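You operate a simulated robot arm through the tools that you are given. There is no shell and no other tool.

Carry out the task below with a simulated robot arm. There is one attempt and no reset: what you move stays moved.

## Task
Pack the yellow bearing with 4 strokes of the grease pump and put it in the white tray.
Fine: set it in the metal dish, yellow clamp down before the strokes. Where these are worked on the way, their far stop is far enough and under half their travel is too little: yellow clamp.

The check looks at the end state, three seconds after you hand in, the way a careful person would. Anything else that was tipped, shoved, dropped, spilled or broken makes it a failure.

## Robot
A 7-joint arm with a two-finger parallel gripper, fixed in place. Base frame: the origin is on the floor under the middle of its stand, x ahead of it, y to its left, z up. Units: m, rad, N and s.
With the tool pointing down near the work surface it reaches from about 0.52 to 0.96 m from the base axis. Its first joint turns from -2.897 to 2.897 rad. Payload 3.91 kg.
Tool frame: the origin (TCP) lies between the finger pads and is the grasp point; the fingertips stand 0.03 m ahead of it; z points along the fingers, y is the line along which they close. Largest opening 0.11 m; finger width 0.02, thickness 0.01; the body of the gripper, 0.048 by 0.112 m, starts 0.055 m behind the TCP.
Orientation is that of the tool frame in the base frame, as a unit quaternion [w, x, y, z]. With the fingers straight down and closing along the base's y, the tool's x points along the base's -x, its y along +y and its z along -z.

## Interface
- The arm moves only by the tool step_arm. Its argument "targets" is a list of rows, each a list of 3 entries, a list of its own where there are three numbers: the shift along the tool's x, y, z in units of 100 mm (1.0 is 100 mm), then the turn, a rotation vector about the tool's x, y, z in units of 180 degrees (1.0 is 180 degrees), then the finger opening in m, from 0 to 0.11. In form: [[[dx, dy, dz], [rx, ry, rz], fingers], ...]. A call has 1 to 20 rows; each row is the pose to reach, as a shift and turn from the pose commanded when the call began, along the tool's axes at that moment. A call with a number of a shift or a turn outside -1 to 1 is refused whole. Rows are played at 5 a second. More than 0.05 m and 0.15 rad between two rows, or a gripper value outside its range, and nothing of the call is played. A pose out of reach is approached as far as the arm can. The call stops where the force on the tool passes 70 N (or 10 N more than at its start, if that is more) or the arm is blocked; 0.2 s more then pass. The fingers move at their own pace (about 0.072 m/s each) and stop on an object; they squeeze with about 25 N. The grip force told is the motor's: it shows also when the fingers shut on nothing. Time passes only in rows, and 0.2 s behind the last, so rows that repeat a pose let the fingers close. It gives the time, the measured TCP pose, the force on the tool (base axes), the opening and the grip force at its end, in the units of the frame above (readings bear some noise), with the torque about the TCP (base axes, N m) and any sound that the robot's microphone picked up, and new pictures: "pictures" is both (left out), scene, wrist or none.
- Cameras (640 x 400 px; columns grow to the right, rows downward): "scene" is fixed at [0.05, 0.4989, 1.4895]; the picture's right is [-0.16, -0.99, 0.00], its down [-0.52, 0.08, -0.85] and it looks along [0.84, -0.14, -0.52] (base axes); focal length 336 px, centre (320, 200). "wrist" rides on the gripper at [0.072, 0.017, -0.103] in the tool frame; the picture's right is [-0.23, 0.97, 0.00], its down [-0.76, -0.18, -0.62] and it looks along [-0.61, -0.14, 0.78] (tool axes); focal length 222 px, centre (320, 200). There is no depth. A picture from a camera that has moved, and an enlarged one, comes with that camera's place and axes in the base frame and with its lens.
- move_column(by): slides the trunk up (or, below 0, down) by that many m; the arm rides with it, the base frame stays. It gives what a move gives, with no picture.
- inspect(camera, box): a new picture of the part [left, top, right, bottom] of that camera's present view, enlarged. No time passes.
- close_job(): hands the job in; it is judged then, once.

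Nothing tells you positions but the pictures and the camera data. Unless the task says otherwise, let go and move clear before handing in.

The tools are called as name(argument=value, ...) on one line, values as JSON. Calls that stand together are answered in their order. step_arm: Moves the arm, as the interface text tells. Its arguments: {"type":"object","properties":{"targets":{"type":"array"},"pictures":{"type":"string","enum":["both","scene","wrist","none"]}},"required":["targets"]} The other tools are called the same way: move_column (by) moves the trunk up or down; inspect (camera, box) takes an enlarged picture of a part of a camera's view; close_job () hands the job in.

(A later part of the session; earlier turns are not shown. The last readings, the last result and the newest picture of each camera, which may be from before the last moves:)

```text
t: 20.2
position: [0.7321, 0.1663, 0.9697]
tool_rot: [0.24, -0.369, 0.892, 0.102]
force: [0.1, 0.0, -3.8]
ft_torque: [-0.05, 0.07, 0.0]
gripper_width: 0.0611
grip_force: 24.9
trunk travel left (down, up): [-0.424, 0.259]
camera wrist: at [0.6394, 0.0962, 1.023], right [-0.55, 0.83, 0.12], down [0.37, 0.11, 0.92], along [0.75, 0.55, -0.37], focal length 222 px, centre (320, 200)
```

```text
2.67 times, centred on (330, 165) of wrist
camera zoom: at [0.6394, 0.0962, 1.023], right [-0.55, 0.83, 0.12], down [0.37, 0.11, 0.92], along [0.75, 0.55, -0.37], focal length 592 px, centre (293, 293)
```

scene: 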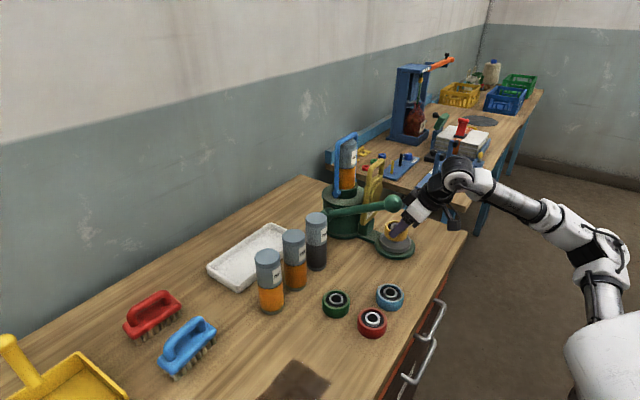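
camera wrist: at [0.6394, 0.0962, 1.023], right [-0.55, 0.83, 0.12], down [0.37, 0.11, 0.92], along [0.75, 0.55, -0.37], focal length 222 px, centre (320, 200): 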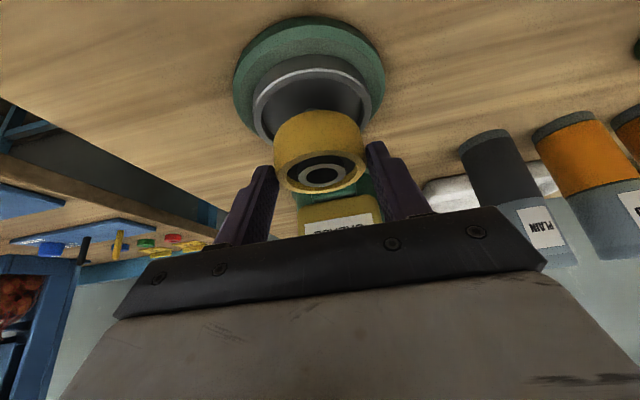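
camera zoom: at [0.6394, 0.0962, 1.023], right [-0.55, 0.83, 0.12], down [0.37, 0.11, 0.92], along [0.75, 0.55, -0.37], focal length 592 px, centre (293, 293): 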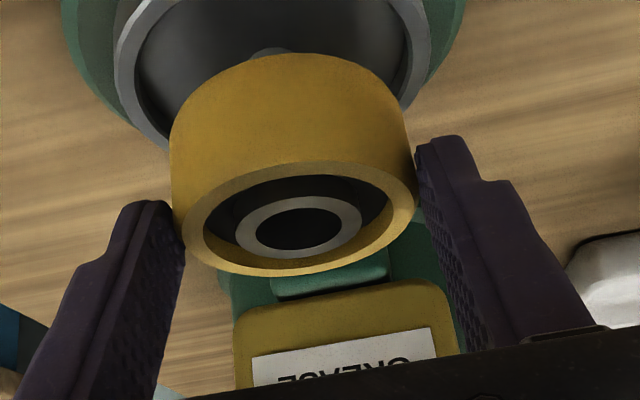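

inspect(camera="scene", box=[370, 210, 434, 262])

inspect(camera="wrist", box=[220, 10, 400, 150])

```text
7.69 times, centred on (402, 236) of scene
camera zoom: at [0.05, 0.4989, 1.4895], right [-0.16, -0.99, 0.0], down [-0.52, 0.08, -0.85], along [0.84, -0.14, -0.52], focal length 2584 px, centre (-311, -77)
```

zoom: 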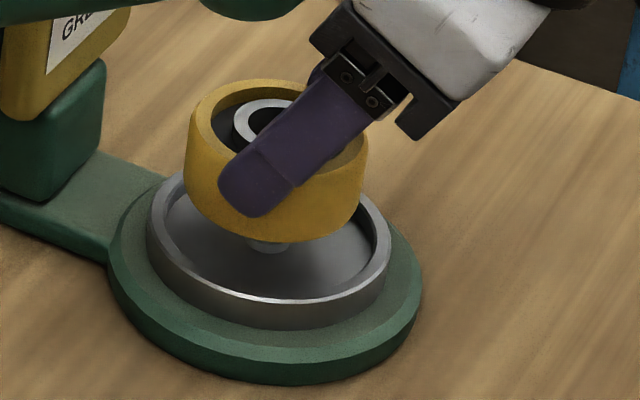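

```text
2.86 times, centred on (310, 80) of wrist
camera zoom: at [0.6394, 0.0962, 1.023], right [-0.55, 0.83, 0.12], down [0.37, 0.11, 0.92], along [0.75, 0.55, -0.37], focal length 635 px, centre (349, 543)
```

zoom: 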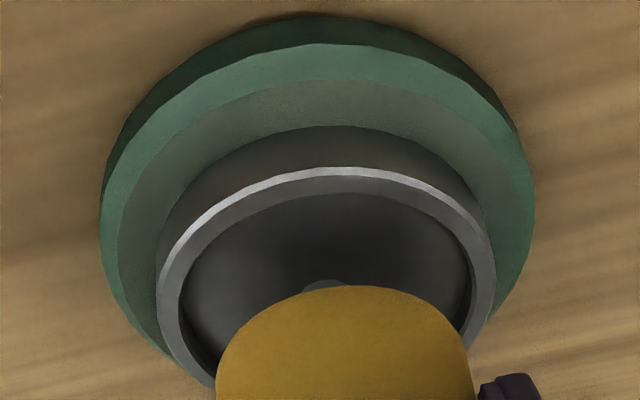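

The alignment checks out within a couple of millimetres in both views. Lowering gently towards the dish floor.

step_arm(targets=[[[0.05, 0, 0.0866], [0, 0, 0], 0.04], [[0.095, 0, 0.1645], [0, 0, 0], 0.04], [[0.095, 0, 0.1645], [0, 0, 0], 0.04]], pictures="none")

inspect(camera="scene", box=[370, 210, 434, 262])

inspect(camera="wrist", box=[220, 30, 440, 200])

```text
t: 21.1
position: [0.732, 0.1655, 0.9513]
tool_rot: [0.239, -0.369, 0.893, 0.101]
force: [1.1, -0.3, -3.6]
ft_torque: [-0.06, 0.04, 0.0]
gripper_width: 0.0613
grip_force: 24.9
trunk travel left (down, up): [-0.424, 0.259]
```

```text
7.69 times, centred on (402, 236) of scene
camera zoom: at [0.05, 0.4989, 1.4895], right [-0.16, -0.99, 0.0], down [-0.52, 0.08, -0.85], along [0.84, -0.14, -0.52], focal length 2584 px, centre (-311, -77)
```

zoom: 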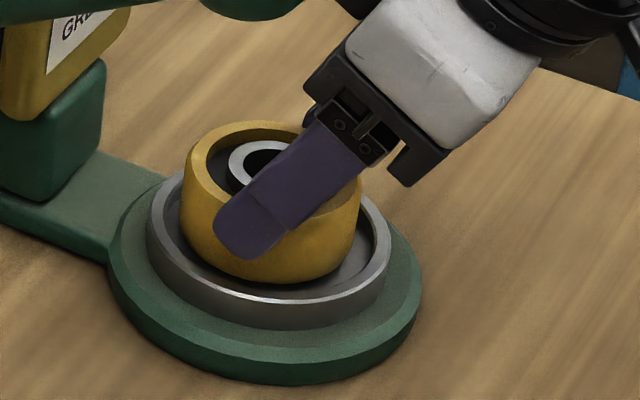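

```text
2.35 times, centred on (330, 115) of wrist
camera zoom: at [0.6394, 0.0959, 1.0045], right [-0.55, 0.83, 0.12], down [0.37, 0.11, 0.92], along [0.75, 0.55, -0.37], focal length 523 px, centre (296, 400)
```

zoom: 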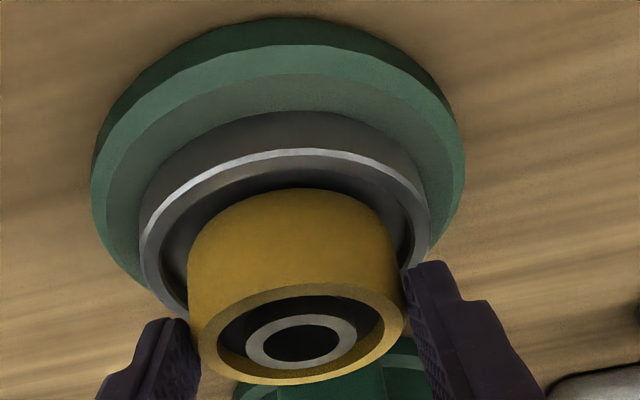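

step_arm(targets=[[[-0.009, -0.02, 0.005], [0, 0, 0], 0.04], [[0.014, -0.02, 0.044], [0, 0, 0], 0.04], [[0.014, -0.02, 0.044], [0, 0, 0], 0.04]], pictures="none")

inspect(camera="scene", box=[370, 210, 434, 262])

inspect(camera="wrist", box=[220, 30, 440, 200])

```text
t: 21.9
position: [0.7327, 0.1662, 0.947]
tool_rot: [0.242, -0.369, 0.891, 0.103]
force: [3.6, 1.0, 6.0]
ft_torque: [-0.06, 0.03, -0.02]
gripper_width: 0.0611
grip_force: 25.0
trunk travel left (down, up): [-0.424, 0.259]
```

```text
7.69 times, centred on (402, 236) of scene
camera zoom: at [0.05, 0.4989, 1.4895], right [-0.16, -0.99, 0.0], down [-0.52, 0.08, -0.85], along [0.84, -0.14, -0.52], focal length 2584 px, centre (-311, -77)
```

zoom: 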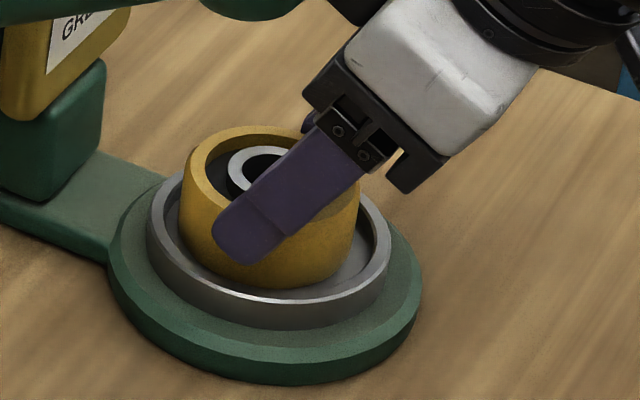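

```text
2.35 times, centred on (330, 115) of wrist
camera zoom: at [0.6411, 0.0951, 1.0003], right [-0.55, 0.83, 0.12], down [0.37, 0.11, 0.92], along [0.75, 0.55, -0.37], focal length 523 px, centre (296, 400)
```

zoom: 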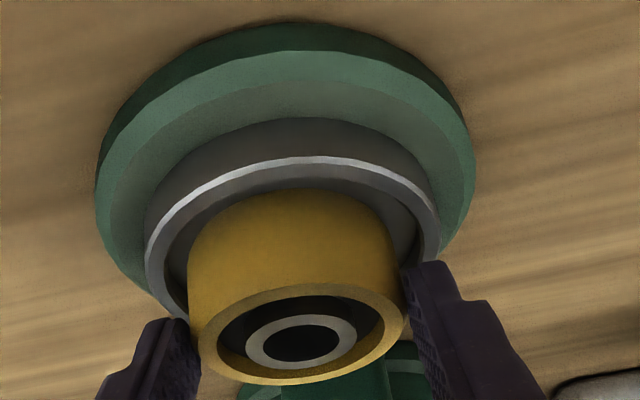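

Contact has just been felt at TCP z = 0.947. I'll check how the bearing sits before releasing.

inspect(camera="wrist", box=[270, 70, 420, 170])

inspect(camera="scene", box=[382, 222, 422, 250])

```text
4.00 times, centred on (345, 120) of wrist
camera zoom: at [0.6411, 0.0951, 1.0003], right [-0.55, 0.83, 0.12], down [0.37, 0.11, 0.92], along [0.75, 0.55, -0.37], focal length 888 px, centre (220, 520)
```

zoom: 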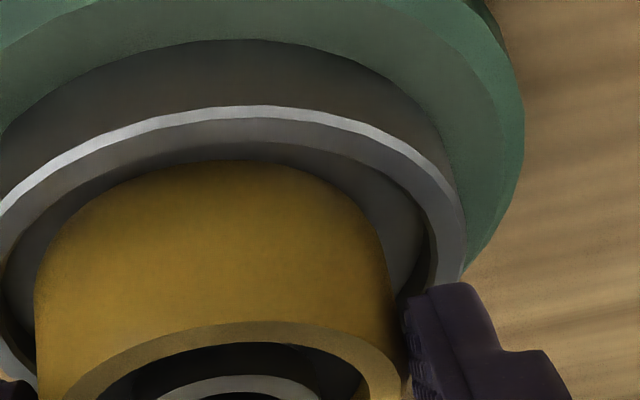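

```text
14.29 times, centred on (402, 236) of scene
camera zoom: at [0.05, 0.4989, 1.4895], right [-0.16, -0.99, 0.0], down [-0.52, 0.08, -0.85], along [0.84, -0.14, -0.52], focal length 4798 px, centre (-851, -314)
```

zoom: 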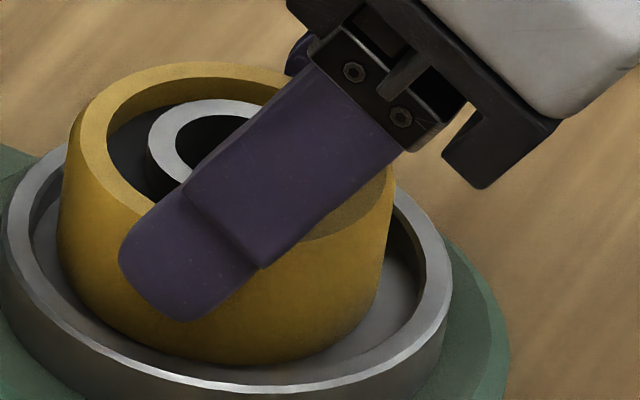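

The bearing is down inside the rim with even gaps. Releasing slowly.

step_arm(targets=[[[0, 0, 0], [0, 0, 0], 0.064], [[0, 0, 0], [0, 0, 0], 0.068], [[0, 0, 0], [0, 0, 0], 0.074], [[0, 0, 0], [0, 0, 0], 0.078], [[0, 0, 0], [0, 0, 0], 0.078]], pictures="none")

inspect(camera="scene", box=[382, 222, 422, 250])

inspect(camera="wrist", box=[220, 30, 440, 200])

```text
t: 23.1
position: [0.7341, 0.1654, 0.9468]
tool_rot: [0.24, -0.369, 0.892, 0.102]
force: [0.3, 0.6, 0.0]
ft_torque: [0.01, 0.01, 0.01]
gripper_width: 0.0781
grip_force: 0.2
trunk travel left (down, up): [-0.424, 0.259]
```

```text
14.29 times, centred on (402, 236) of scene
camera zoom: at [0.05, 0.4989, 1.4895], right [-0.16, -0.99, 0.0], down [-0.52, 0.08, -0.85], along [0.84, -0.14, -0.52], focal length 4798 px, centre (-851, -314)
```

zoom: 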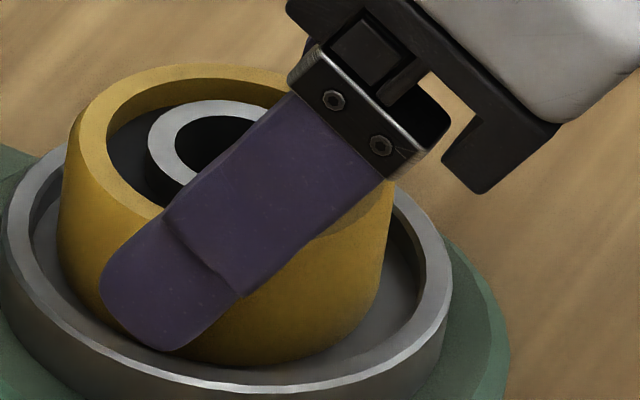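

```text
2.35 times, centred on (330, 115) of wrist
camera zoom: at [0.6411, 0.0951, 0.9994], right [-0.55, 0.83, 0.12], down [0.37, 0.11, 0.92], along [0.75, 0.55, -0.37], focal length 523 px, centre (296, 400)
```

zoom: 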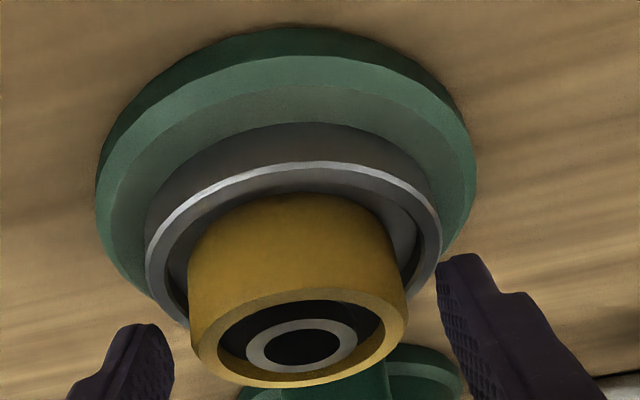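

The bearing is released and sitting in the dish. I'll back the hand out along its own axis.

step_arm(targets=[[[0, 0, -0.25], [0, 0, 0], 0.078], [[0, 0, -0.5], [0, 0, 0], 0.078], [[0, 0, -0.75], [0, 0, 0], 0.078], [[0, 0, -1.0], [0, 0, 0], 0.078], [[0, 0, -1.0], [0, 0, 0], 0.078]], pictures="both")

inspect(camera="scene", box=[370, 210, 434, 262])

inspect(camera="wrist", box=[220, 30, 440, 240])

```text
t: 24.2
position: [0.6989, 0.1298, 1.0332]
tool_rot: [0.239, -0.368, 0.893, 0.101]
force: [0.5, -1.5, 0.1]
ft_torque: [-0.01, -0.03, 0.0]
gripper_width: 0.0776
grip_force: 0.1
trunk travel left (down, up): [-0.424, 0.259]
camera wrist: at [0.6065, 0.0597, 1.0869], right [-0.55, 0.83, 0.12], down [0.37, 0.11, 0.92], along [0.75, 0.55, -0.37], focal length 222 px, centre (320, 200)
```

scene: 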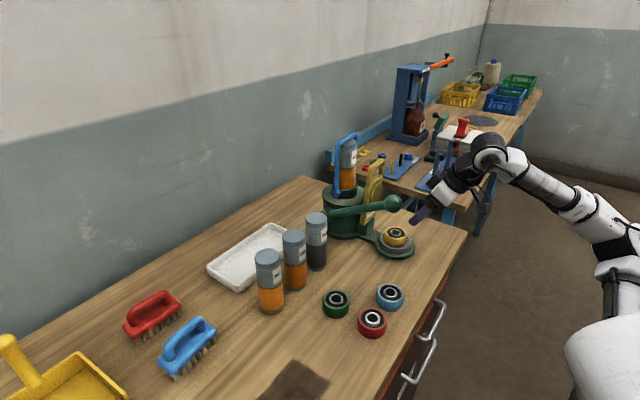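
wrist: 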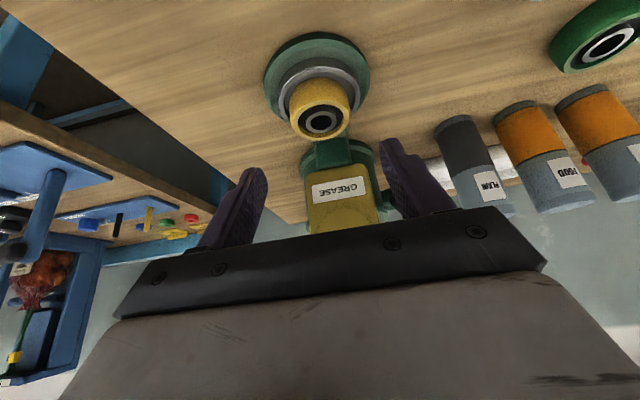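

```text
7.69 times, centred on (402, 236) of scene
camera zoom: at [0.05, 0.4989, 1.4895], right [-0.16, -0.99, 0.0], down [-0.52, 0.08, -0.85], along [0.84, -0.14, -0.52], focal length 2584 px, centre (-311, -77)
```

zoom: 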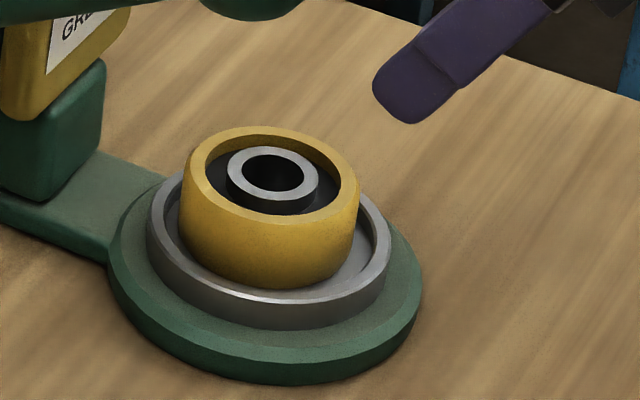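

```text
1.90 times, centred on (330, 135) of wrist
camera zoom: at [0.6065, 0.0597, 1.0869], right [-0.55, 0.83, 0.12], down [0.37, 0.11, 0.92], along [0.75, 0.55, -0.37], focal length 423 px, centre (301, 324)
```

zoom: 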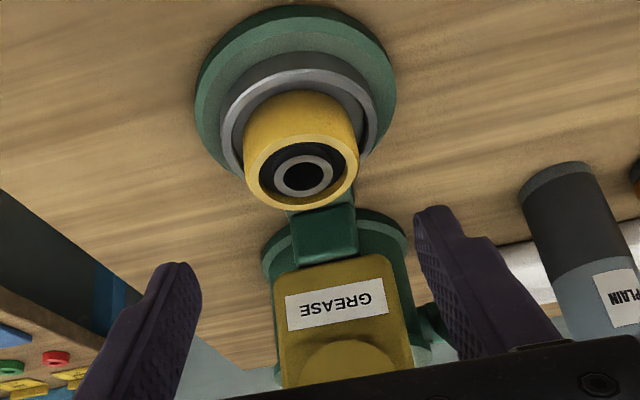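

inspect(camera="wrist", box=[262, 28, 374, 140])

inspect(camera="scene", box=[378, 220, 418, 256])

```text
3.57 times, centred on (318, 84) of wrist
camera zoom: at [0.6065, 0.0597, 1.0869], right [-0.55, 0.83, 0.12], down [0.37, 0.11, 0.92], along [0.75, 0.55, -0.37], focal length 793 px, centre (327, 614)
```

zoom: 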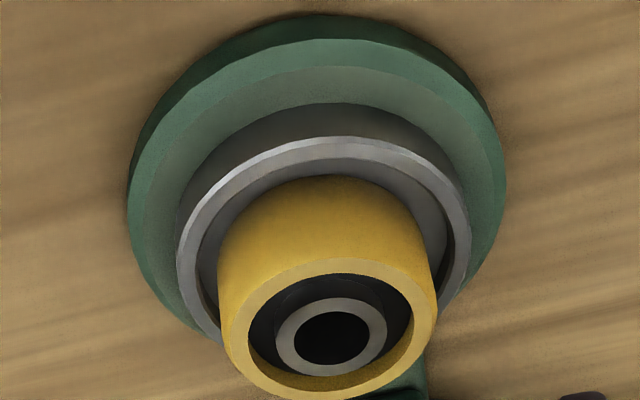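

```text
11.11 times, centred on (398, 238) of scene
camera zoom: at [0.05, 0.4989, 1.4895], right [-0.16, -0.99, 0.0], down [-0.52, 0.08, -0.85], along [0.84, -0.14, -0.52], focal length 3732 px, centre (-547, -222)
```

zoom: 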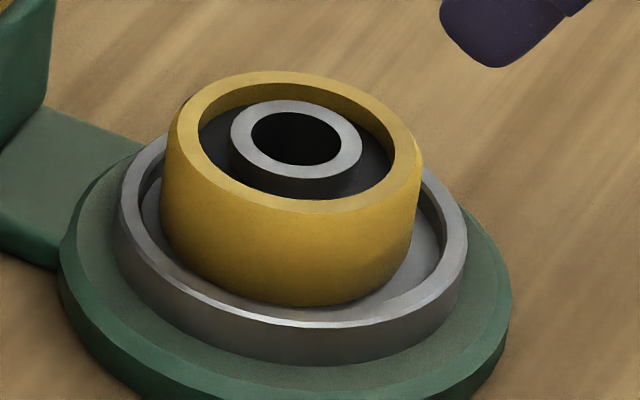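

The bearing sits level in the dish. By stereo, the yellow clamp is upright at about e = 0.73 (measured along the dish→body direction), with its loop top at about z = 1.13. I'll close the fingers, raise the trunk, and hook behind the loop from above to swing it down.

step_arm(targets=[[[0, -0.07, 0], [0, 0, 0], 0.04], [[0, -0.13, 0], [0, 0, 0], 0.0], [[0, -0.13, 0], [0, 0, 0], 0.0], [[0, -0.13, 0], [0, 0, 0], 0.0]], pictures="none")

move_column(by=0.155)

step_arm(targets=[[[0, 0, 0], [0, 0, 0], 0.0]], pictures="both")

```text
t: 25.2
position: [0.709, 0.1206, 1.0318]
tool_rot: [0.241, -0.368, 0.892, 0.102]
force: [0.1, 0.5, 0.2]
ft_torque: [0.03, 0.03, 0.02]
gripper_width: 0.0001
grip_force: 24.7
trunk travel left (down, up): [-0.424, 0.259]
```

```text
t: 27.0
position: [0.7096, 0.1198, 1.188]
tool_rot: [0.24, -0.369, 0.892, 0.101]
force: [-0.1, -0.3, 0.1]
ft_torque: [0.01, 0.01, 0.04]
gripper_width: 0.0
grip_force: 25.6
trunk travel left (down, up): [-0.579, 0.104]
```

```text
t: 27.4
position: [0.7093, 0.1212, 1.1877]
tool_rot: [0.24, -0.368, 0.892, 0.101]
force: [0.3, 0.2, -0.2]
ft_torque: [-0.01, -0.02, 0.03]
gripper_width: 0.0
grip_force: 25.0
trunk travel left (down, up): [-0.579, 0.104]
camera wrist: at [0.6172, 0.0509, 1.2409], right [-0.55, 0.83, 0.12], down [0.37, 0.11, 0.92], along [0.75, 0.55, -0.37], focal length 222 px, centre (320, 200)
```

scene: 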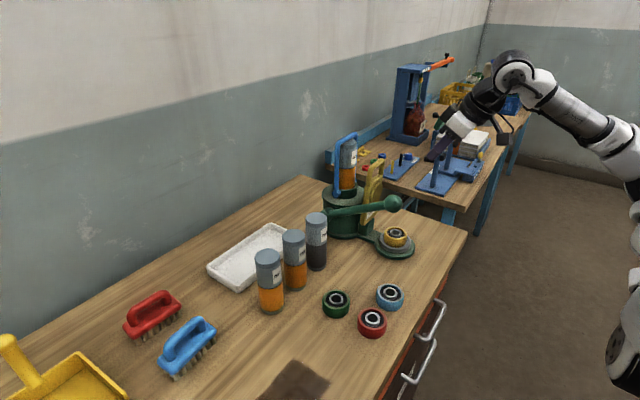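
wrist: 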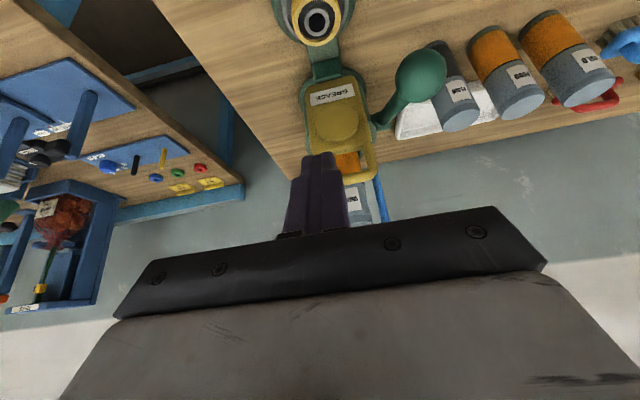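

inspect(camera="wrist", box=[260, 0, 460, 240])

inspect(camera="scene", box=[330, 130, 420, 260])

```text
1.67 times, centred on (360, 120) of wrist
camera zoom: at [0.6172, 0.0509, 1.2409], right [-0.55, 0.83, 0.12], down [0.37, 0.11, 0.92], along [0.75, 0.55, -0.37], focal length 370 px, centre (253, 333)
```

zoom: 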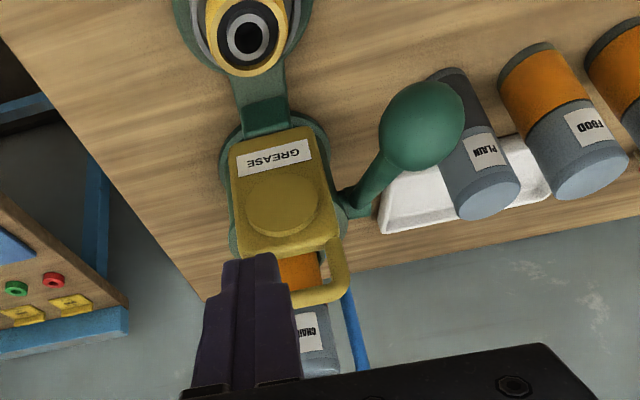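

```text
3.08 times, centred on (375, 195) of scene
camera zoom: at [0.05, 0.4989, 1.4895], right [-0.16, -0.99, 0.0], down [-0.52, 0.08, -0.85], along [0.84, -0.14, -0.52], focal length 1033 px, centre (151, 215)
```

zoom: 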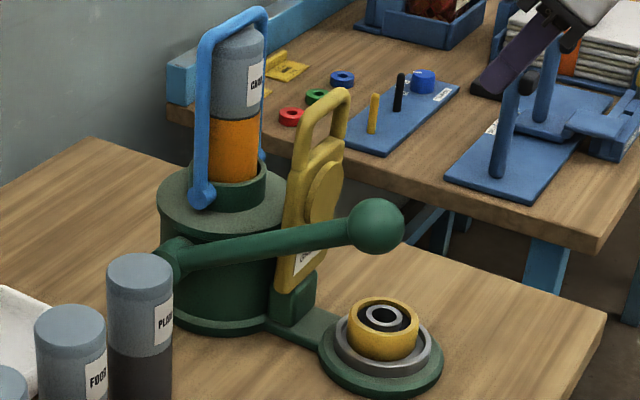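

The clamp is clear in view: loop bar at about e = 0.728, z = 1.12, and clamp centre p ≈ -0.40. Moving forward above the loop.

step_arm(targets=[[[-0.32, 0, 0.145], [0, 0, 0], 0.0], [[-0.641, 0, 0.289], [0, 0, 0], 0.0], [[-0.641, 0, 0.289], [0, 0, 0], 0.0]], pictures="none")

step_arm(targets=[[[-0.252, 0, 0.145], [0, 0, 0], 0.0], [[-0.504, 0, 0.291], [0, 0, 0], 0.0], [[-0.504, 0, 0.291], [0, 0, 0], 0.0]], pictures="both")

inspect(camera="scene", box=[330, 110, 430, 240])

inspect(camera="wrist", box=[220, 60, 420, 240])

```text
t: 28.2
position: [0.7597, 0.1699, 1.1952]
tool_rot: [0.239, -0.368, 0.893, 0.102]
force: [0.4, 0.4, -0.5]
ft_torque: [0.0, -0.03, -0.02]
gripper_width: 0.0
grip_force: 24.9
trunk travel left (down, up): [-0.579, 0.104]
```

```text
t: 29.0
position: [0.8017, 0.2088, 1.1938]
tool_rot: [0.24, -0.369, 0.892, 0.102]
force: [0.7, -1.0, -0.5]
ft_torque: [0.02, 0.03, 0.02]
gripper_width: 0.0
grip_force: 24.7
trunk travel left (down, up): [-0.579, 0.104]
camera wrist: at [0.7091, 0.139, 1.247], right [-0.55, 0.83, 0.12], down [0.37, 0.11, 0.92], along [0.75, 0.55, -0.37], focal length 222 px, centre (320, 200)
```

scene: 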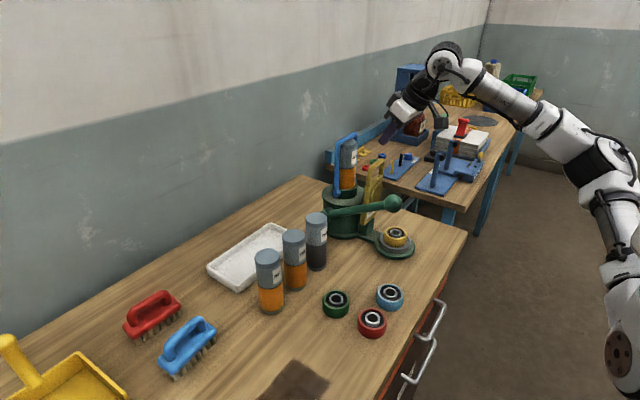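
wrist: 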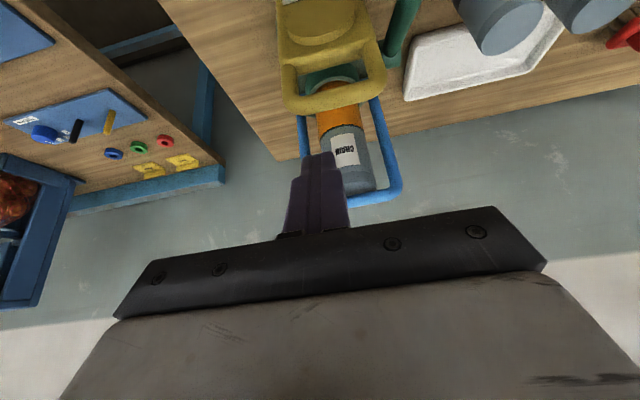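

```text
3.08 times, centred on (380, 175) of scene
camera zoom: at [0.05, 0.4989, 1.4895], right [-0.16, -0.99, 0.0], down [-0.52, 0.08, -0.85], along [0.84, -0.14, -0.52], focal length 1033 px, centre (135, 277)
```

zoom: 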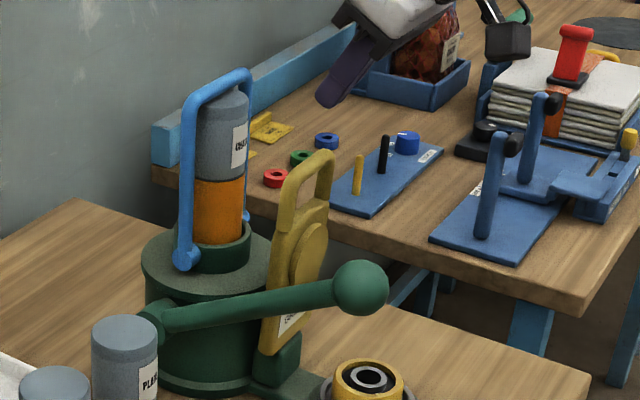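

```text
2.22 times, centred on (320, 150) of wrist
camera zoom: at [0.7091, 0.139, 1.247], right [-0.55, 0.83, 0.12], down [0.37, 0.11, 0.92], along [0.75, 0.55, -0.37], focal length 494 px, centre (320, 311)
```

zoom: 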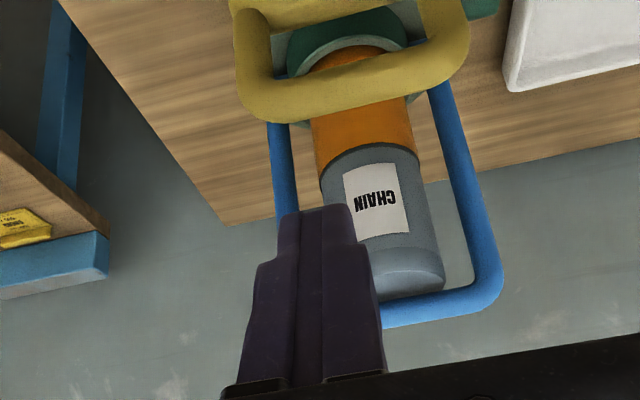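

The fingertips are just above and behind the loop bar. I'll slide in along the finger axis so the tips drop behind the bar, between it and the cartridge.

step_arm(targets=[[[0, 0, 0.2], [0, 0, 0], 0.0], [[0, 0, 0.4], [0, 0, 0], 0.0], [[0, 0, 0.577], [0, 0, 0], 0.0], [[0, 0, 0.577], [0, 0, 0], 0.0]], pictures="both")

inspect(camera="scene", box=[330, 110, 430, 240])

inspect(camera="wrist", box=[220, 60, 420, 240])

```text
t: 30.0
position: [0.8187, 0.2316, 1.1453]
tool_rot: [0.241, -0.369, 0.892, 0.103]
force: [0.0, -0.2, -0.3]
ft_torque: [-0.02, 0.0, 0.01]
gripper_width: 0.0
grip_force: 25.2
trunk travel left (down, up): [-0.579, 0.104]
camera wrist: at [0.7275, 0.1609, 1.1988], right [-0.55, 0.83, 0.12], down [0.37, 0.11, 0.92], along [0.75, 0.55, -0.37], focal length 222 px, centre (320, 200)
```

scene: 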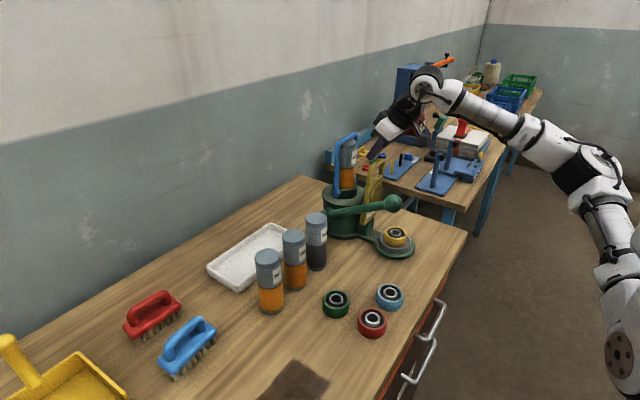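
wrist: 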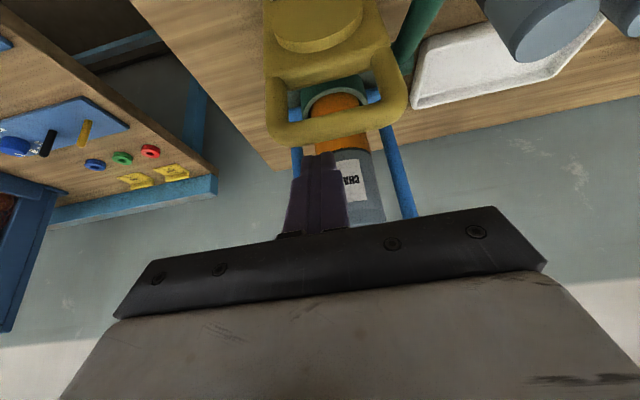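

```text
3.08 times, centred on (380, 175) of scene
camera zoom: at [0.05, 0.4989, 1.4895], right [-0.16, -0.99, 0.0], down [-0.52, 0.08, -0.85], along [0.84, -0.14, -0.52], focal length 1033 px, centre (135, 277)
```

zoom: 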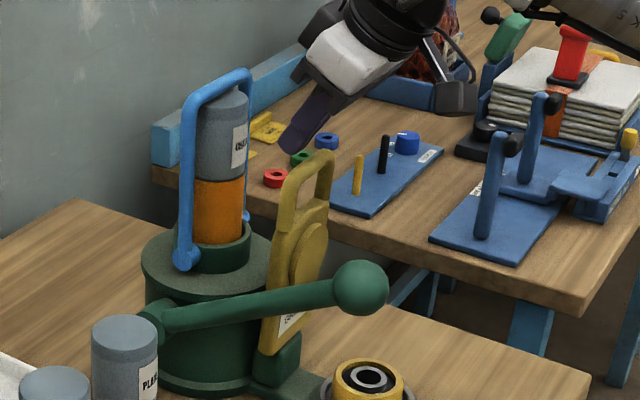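

```text
2.22 times, centred on (320, 150) of wrist
camera zoom: at [0.7275, 0.1609, 1.1988], right [-0.55, 0.83, 0.12], down [0.37, 0.11, 0.92], along [0.75, 0.55, -0.37], focal length 494 px, centre (320, 311)
```

zoom: 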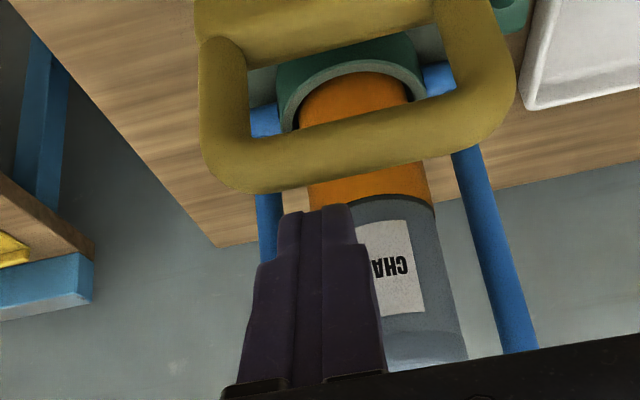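

The fingertips are behind the loop with no contact yet. I'll go slightly deeper and begin drawing the loop forward along its arc.

step_arm(targets=[[[0, 0, 0.12], [0, 0, 0], 0.0], [[0.09, 0, 0.12], [0, 0, 0], 0.0], [[0.181, 0, 0.115], [0, 0, 0], 0.0], [[0.256, 0, 0.083], [0, 0, 0], 0.0], [[0.331, 0, 0.052], [0, 0, 0], 0.0]], pictures="both")

inspect(camera="scene", box=[330, 110, 430, 240])

inspect(camera="wrist", box=[220, 60, 420, 240])

```text
t: 31.2
position: [0.8022, 0.2148, 1.1241]
tool_rot: [0.239, -0.369, 0.892, 0.102]
force: [-0.9, 0.0, 0.2]
ft_torque: [0.0, 0.01, 0.04]
gripper_width: 0.0001
grip_force: 24.9
trunk travel left (down, up): [-0.579, 0.104]
camera wrist: at [0.7108, 0.1433, 1.1769], right [-0.55, 0.83, 0.12], down [0.37, 0.11, 0.92], along [0.75, 0.55, -0.37], focal length 222 px, centre (320, 200)
```

scene: 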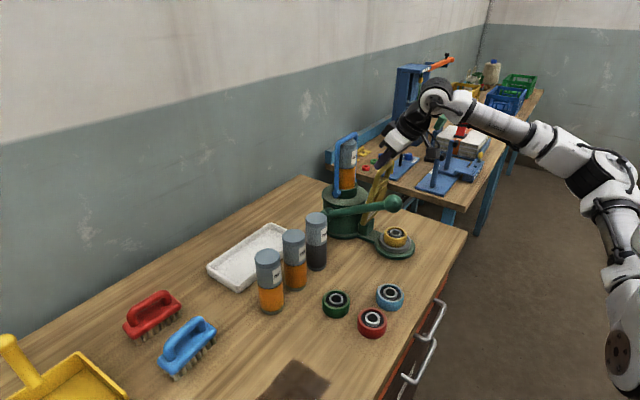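
wrist: 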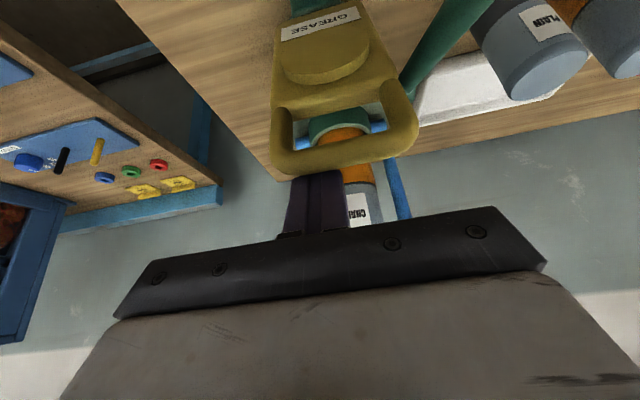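

```text
3.08 times, centred on (380, 175) of scene
camera zoom: at [0.05, 0.4989, 1.4895], right [-0.16, -0.99, 0.0], down [-0.52, 0.08, -0.85], along [0.84, -0.14, -0.52], focal length 1033 px, centre (135, 277)
```

zoom: 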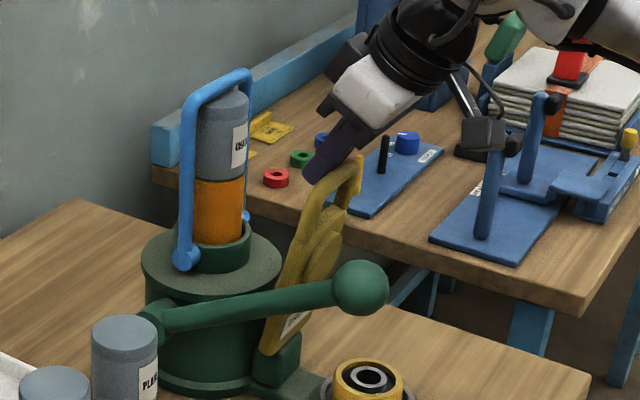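

```text
2.22 times, centred on (320, 150) of wrist
camera zoom: at [0.7108, 0.1433, 1.1769], right [-0.55, 0.83, 0.12], down [0.37, 0.11, 0.92], along [0.75, 0.55, -0.37], focal length 494 px, centre (320, 311)
```

zoom: 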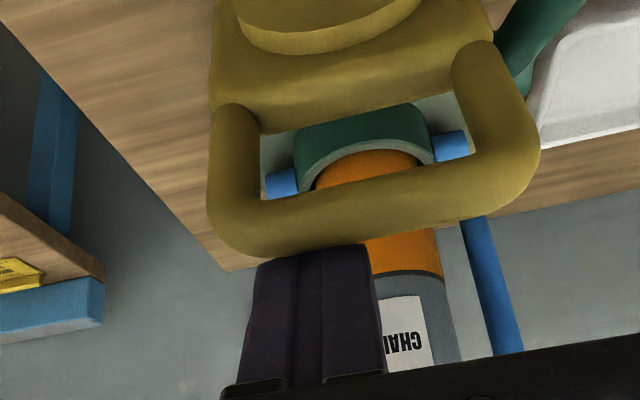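

The clamp is following with almost no force. Continuing along the arc to about 40°.

step_arm(targets=[[[0.156, 0, -0.048], [0, 0, 0], 0.0], [[0.314, 0, -0.084], [0, 0, 0], 0.0], [[0.475, 0, -0.105], [0, 0, 0], 0.0], [[0.638, 0, -0.112], [0, 0, 0], 0.0], [[0.8, 0, -0.105], [0, 0, 0], 0.0], [[0.962, 0, -0.084], [0, 0, 0], 0.0]], pictures="both")

inspect(camera="scene", box=[340, 140, 450, 270])

inspect(camera="wrist", box=[220, 30, 420, 240])

```text
t: 32.6
position: [0.7401, 0.1506, 1.0848]
tool_rot: [0.24, -0.369, 0.892, 0.101]
force: [-0.5, -0.7, -0.3]
ft_torque: [0.0, 0.0, -0.01]
gripper_width: 0.0001
grip_force: 24.8
trunk travel left (down, up): [-0.579, 0.104]
camera wrist: at [0.6483, 0.0812, 1.1371], right [-0.55, 0.83, 0.12], down [0.37, 0.11, 0.92], along [0.75, 0.55, -0.37], focal length 222 px, centre (320, 200)
```

scene: 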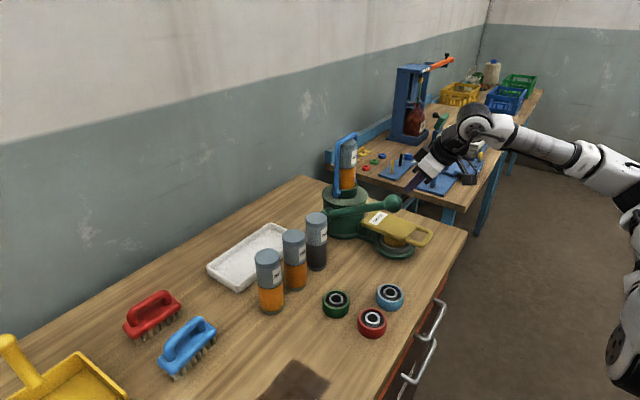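
wrist: 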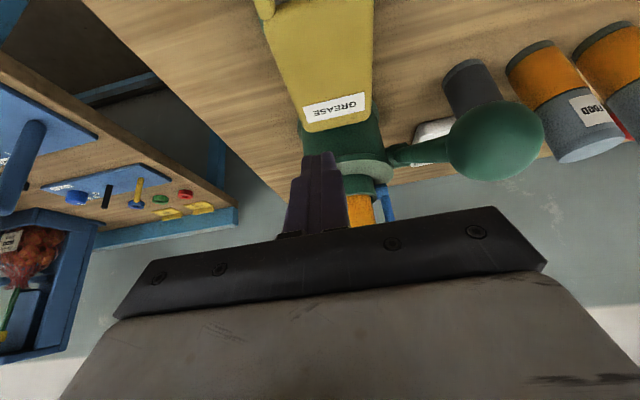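

```text
3.08 times, centred on (395, 205) of scene
camera zoom: at [0.05, 0.4989, 1.4895], right [-0.16, -0.99, 0.0], down [-0.52, 0.08, -0.85], along [0.84, -0.14, -0.52], focal length 1033 px, centre (89, 185)
```

zoom: 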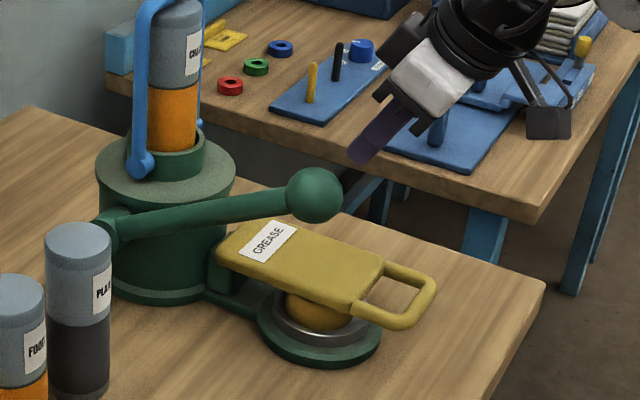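

```text
1.90 times, centred on (320, 135) of wrist
camera zoom: at [0.6483, 0.0812, 1.1371], right [-0.55, 0.83, 0.12], down [0.37, 0.11, 0.92], along [0.75, 0.55, -0.37], focal length 423 px, centre (320, 324)
```

zoom: 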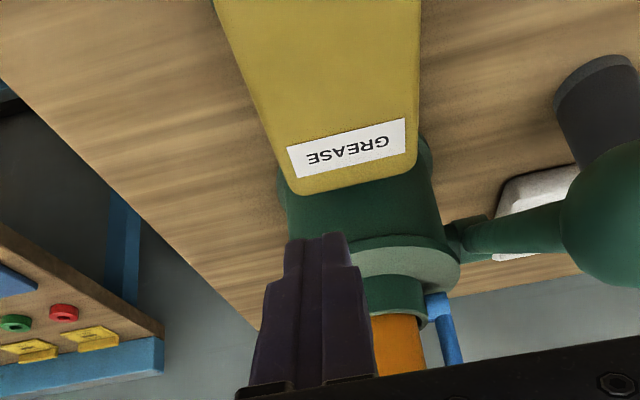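

The clamp has gone over centre and dropped onto the bearing. Let me check how it rests.

inspect(camera="scene", box=[370, 195, 440, 265])

inspect(camera="wrist", box=[200, 0, 560, 200])

```text
5.71 times, centred on (405, 230) of scene
camera zoom: at [0.05, 0.4989, 1.4895], right [-0.16, -0.99, 0.0], down [-0.52, 0.08, -0.85], along [0.84, -0.14, -0.52], focal length 1919 px, centre (-166, 29)
```

zoom: 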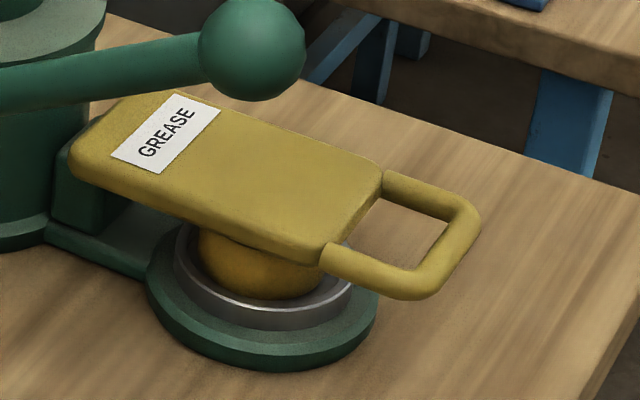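

```text
1.78 times, centred on (380, 100) of wrist
camera zoom: at [0.6483, 0.0812, 1.1371], right [-0.55, 0.83, 0.12], down [0.37, 0.11, 0.92], along [0.75, 0.55, -0.37], focal length 395 px, centre (213, 378)
```

zoom: 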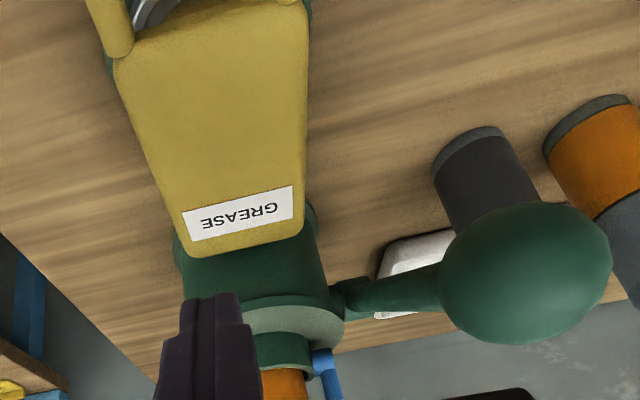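

The clamp is fully down on the bearing, well past half travel, so next comes the lever. By stereo the knob is at about (0.674, 0.225, 1.075) with its pivot near e = 0.82, z = 0.978. I'll rise clear, bring the hand upright, and move over the knob.

step_arm(targets=[[[-0.2, 0, -0.346], [0, 0, 0], 0.0], [[-0.4, 0, -0.693], [0, 0, 0], 0.0], [[-0.5, 0, -0.866], [0, 0, 0], 0.0], [[-0.5, 0, -0.866], [0, 0, 0], 0.0]], pictures="none")

step_arm(targets=[[[0, 0.2, 0], [0, 0.0417, 0], 0.04], [[0, 0.45, 0], [0, 0.0833, 0], 0.07], [[0, 0.7, 0], [0, 0.125, 0], 0.07], [[0, 0.98, 0], [0, 0.1667, 0], 0.07], [[0, 0.98, 0], [0, 0.1667, 0], 0.07]], pictures="both")

```text
t: 33.6
position: [0.741, 0.1514, 1.1835]
tool_rot: [0.239, -0.37, 0.892, 0.102]
force: [0.4, 0.8, 0.8]
ft_torque: [0.02, -0.02, 0.01]
gripper_width: 0.0
grip_force: 25.0
trunk travel left (down, up): [-0.579, 0.104]
```

```text
t: 34.8
position: [0.6715, 0.2223, 1.1854]
tool_rot: [0.0, -0.383, 0.924, 0.003]
force: [0.2, 0.2, -0.3]
ft_torque: [0.03, 0.0, -0.02]
gripper_width: 0.0697
grip_force: 0.1
trunk travel left (down, up): [-0.579, 0.104]
camera wrist: at [0.6089, 0.1816, 1.2891], right [-0.53, 0.85, 0.0], down [0.67, 0.41, 0.62], along [0.53, 0.33, -0.78], focal length 222 px, centre (320, 200)
```

scene: 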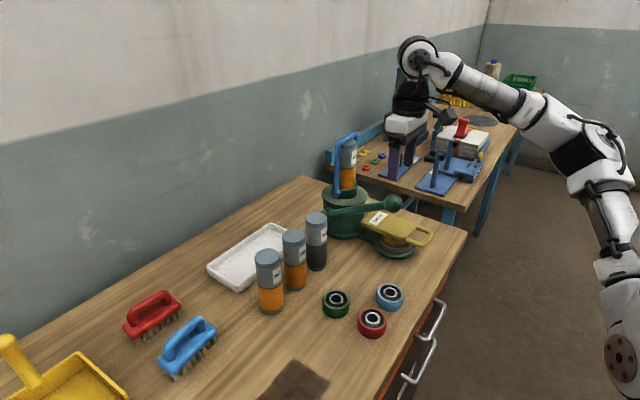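
wrist: 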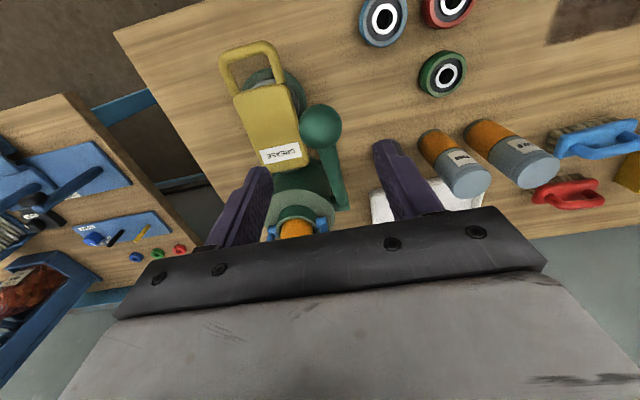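

inspect(camera="wrist", box=[210, 30, 410, 240])

inspect(camera="scene", box=[310, 180, 440, 270])

```text
1.90 times, centred on (310, 135) of wrist
camera zoom: at [0.6089, 0.1816, 1.2891], right [-0.53, 0.85, 0.0], down [0.67, 0.41, 0.62], along [0.53, 0.33, -0.78], focal length 423 px, centre (339, 324)
```

zoom: 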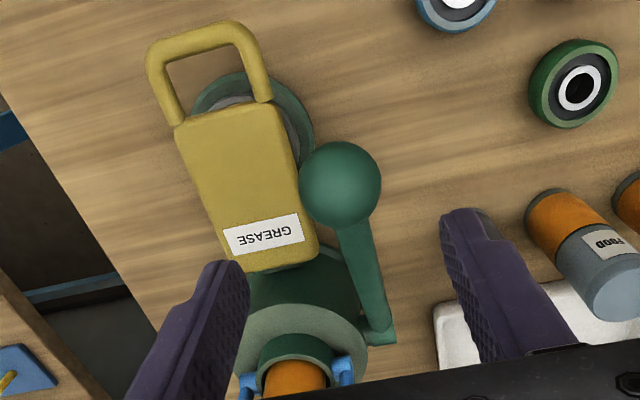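

```text
4.44 times, centred on (375, 225) of scene
camera zoom: at [0.05, 0.4989, 1.4895], right [-0.16, -0.99, 0.0], down [-0.52, 0.08, -0.85], along [0.84, -0.14, -0.52], focal length 1493 px, centre (76, 89)
```

zoom: 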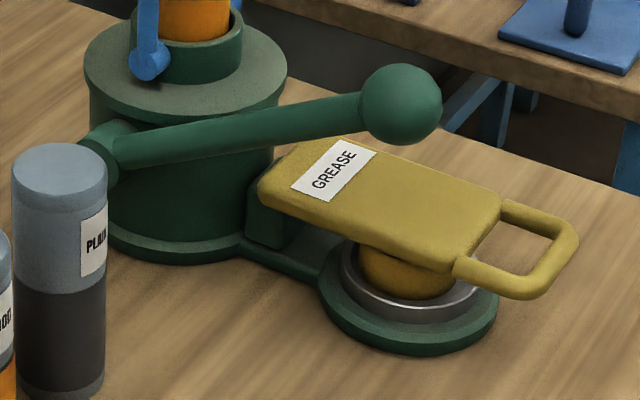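

The hand is now upright over the knob, which is at e = 0.6355, p = -0.319. I'll descend so the open fingers straddle the ball.

step_arm(targets=[[[-0.035, -0.014, 0.3], [0, 0, 0], 0.07], [[-0.035, -0.014, 0.6], [0, 0, 0], 0.07], [[-0.035, -0.014, 0.85], [0, 0, 0], 0.07], [[-0.035, -0.014, 0.98], [0, 0, 0], 0.07], [[-0.035, -0.014, 0.98], [0, 0, 0], 0.07]], pictures="both")

inspect(camera="wrist", box=[210, 30, 430, 240])

inspect(camera="scene", box=[330, 160, 440, 260])

```text
t: 36.0
position: [0.6754, 0.2232, 1.085]
tool_rot: [0.0, -0.383, 0.924, 0.003]
force: [0.5, -0.1, -0.8]
ft_torque: [-0.01, 0.01, 0.0]
gripper_width: 0.0699
grip_force: 0.1
trunk travel left (down, up): [-0.579, 0.104]
camera wrist: at [0.613, 0.1819, 1.1887], right [-0.53, 0.85, 0.01], down [0.66, 0.41, 0.63], along [0.53, 0.33, -0.78], focal length 222 px, centre (320, 200)
```

scene: 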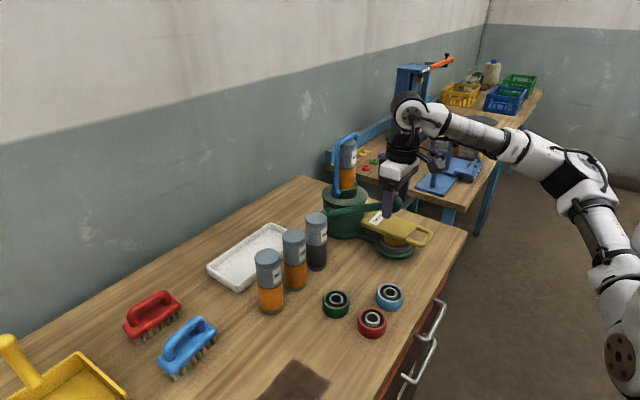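
wrist: 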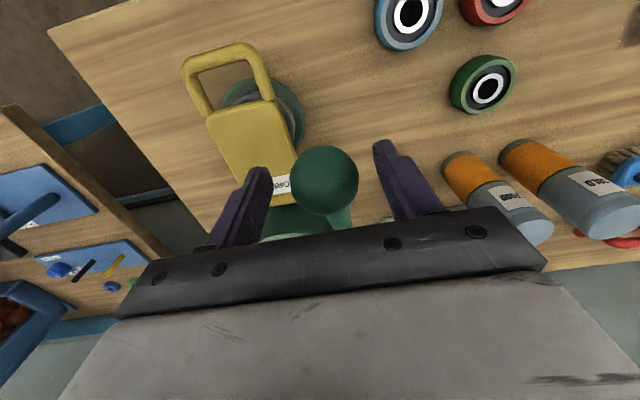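

```text
1.90 times, centred on (320, 135) of wrist
camera zoom: at [0.613, 0.1819, 1.1887], right [-0.53, 0.85, 0.01], down [0.66, 0.41, 0.63], along [0.53, 0.33, -0.78], focal length 423 px, centre (320, 324)
```

zoom: 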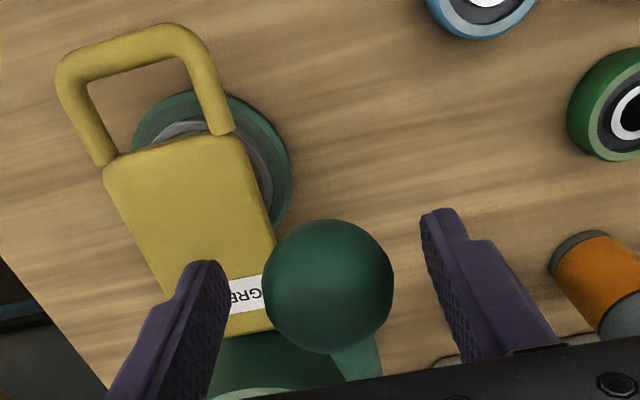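

```text
4.00 times, centred on (385, 210) of scene
camera zoom: at [0.05, 0.4989, 1.4895], right [-0.16, -0.99, 0.0], down [-0.52, 0.08, -0.85], along [0.84, -0.14, -0.52], focal length 1344 px, centre (60, 160)
```

zoom: 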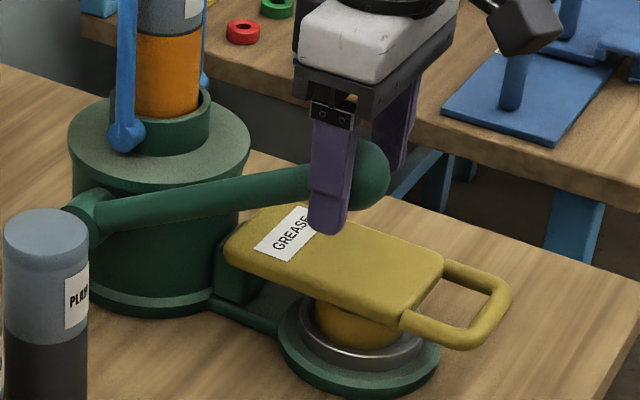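

The ball is centred between the fingers. Gripping it now.

step_arm(targets=[[[0, 0, 0], [0, 0, 0], 0.05], [[0, 0, 0], [0, 0, 0], 0.035], [[0, 0, 0], [0, 0, 0], 0.03], [[0, 0, 0], [0, 0, 0], 0.03]], pictures="wrist")

```text
t: 37.0
position: [0.6745, 0.2249, 1.0847]
tool_rot: [0.001, -0.383, 0.924, 0.003]
force: [-11.6, 8.6, -6.0]
ft_torque: [0.24, 0.24, 0.26]
gripper_width: 0.0427
grip_force: 45.3
trunk travel left (down, up): [-0.579, 0.104]
camera wrist: at [0.612, 0.1831, 1.189], right [-0.53, 0.85, 0.01], down [0.66, 0.41, 0.62], along [0.53, 0.33, -0.78], focal length 222 px, centre (320, 200)
```

wrist: 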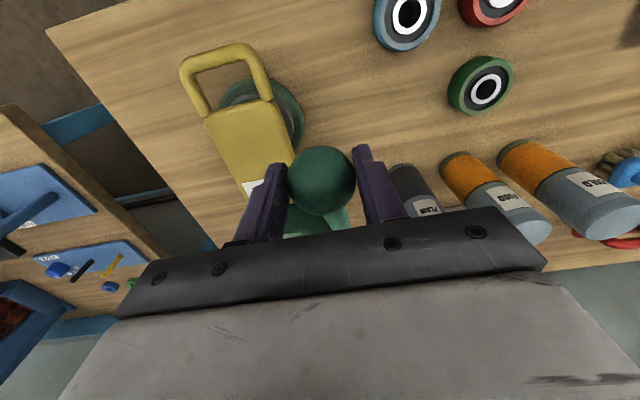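

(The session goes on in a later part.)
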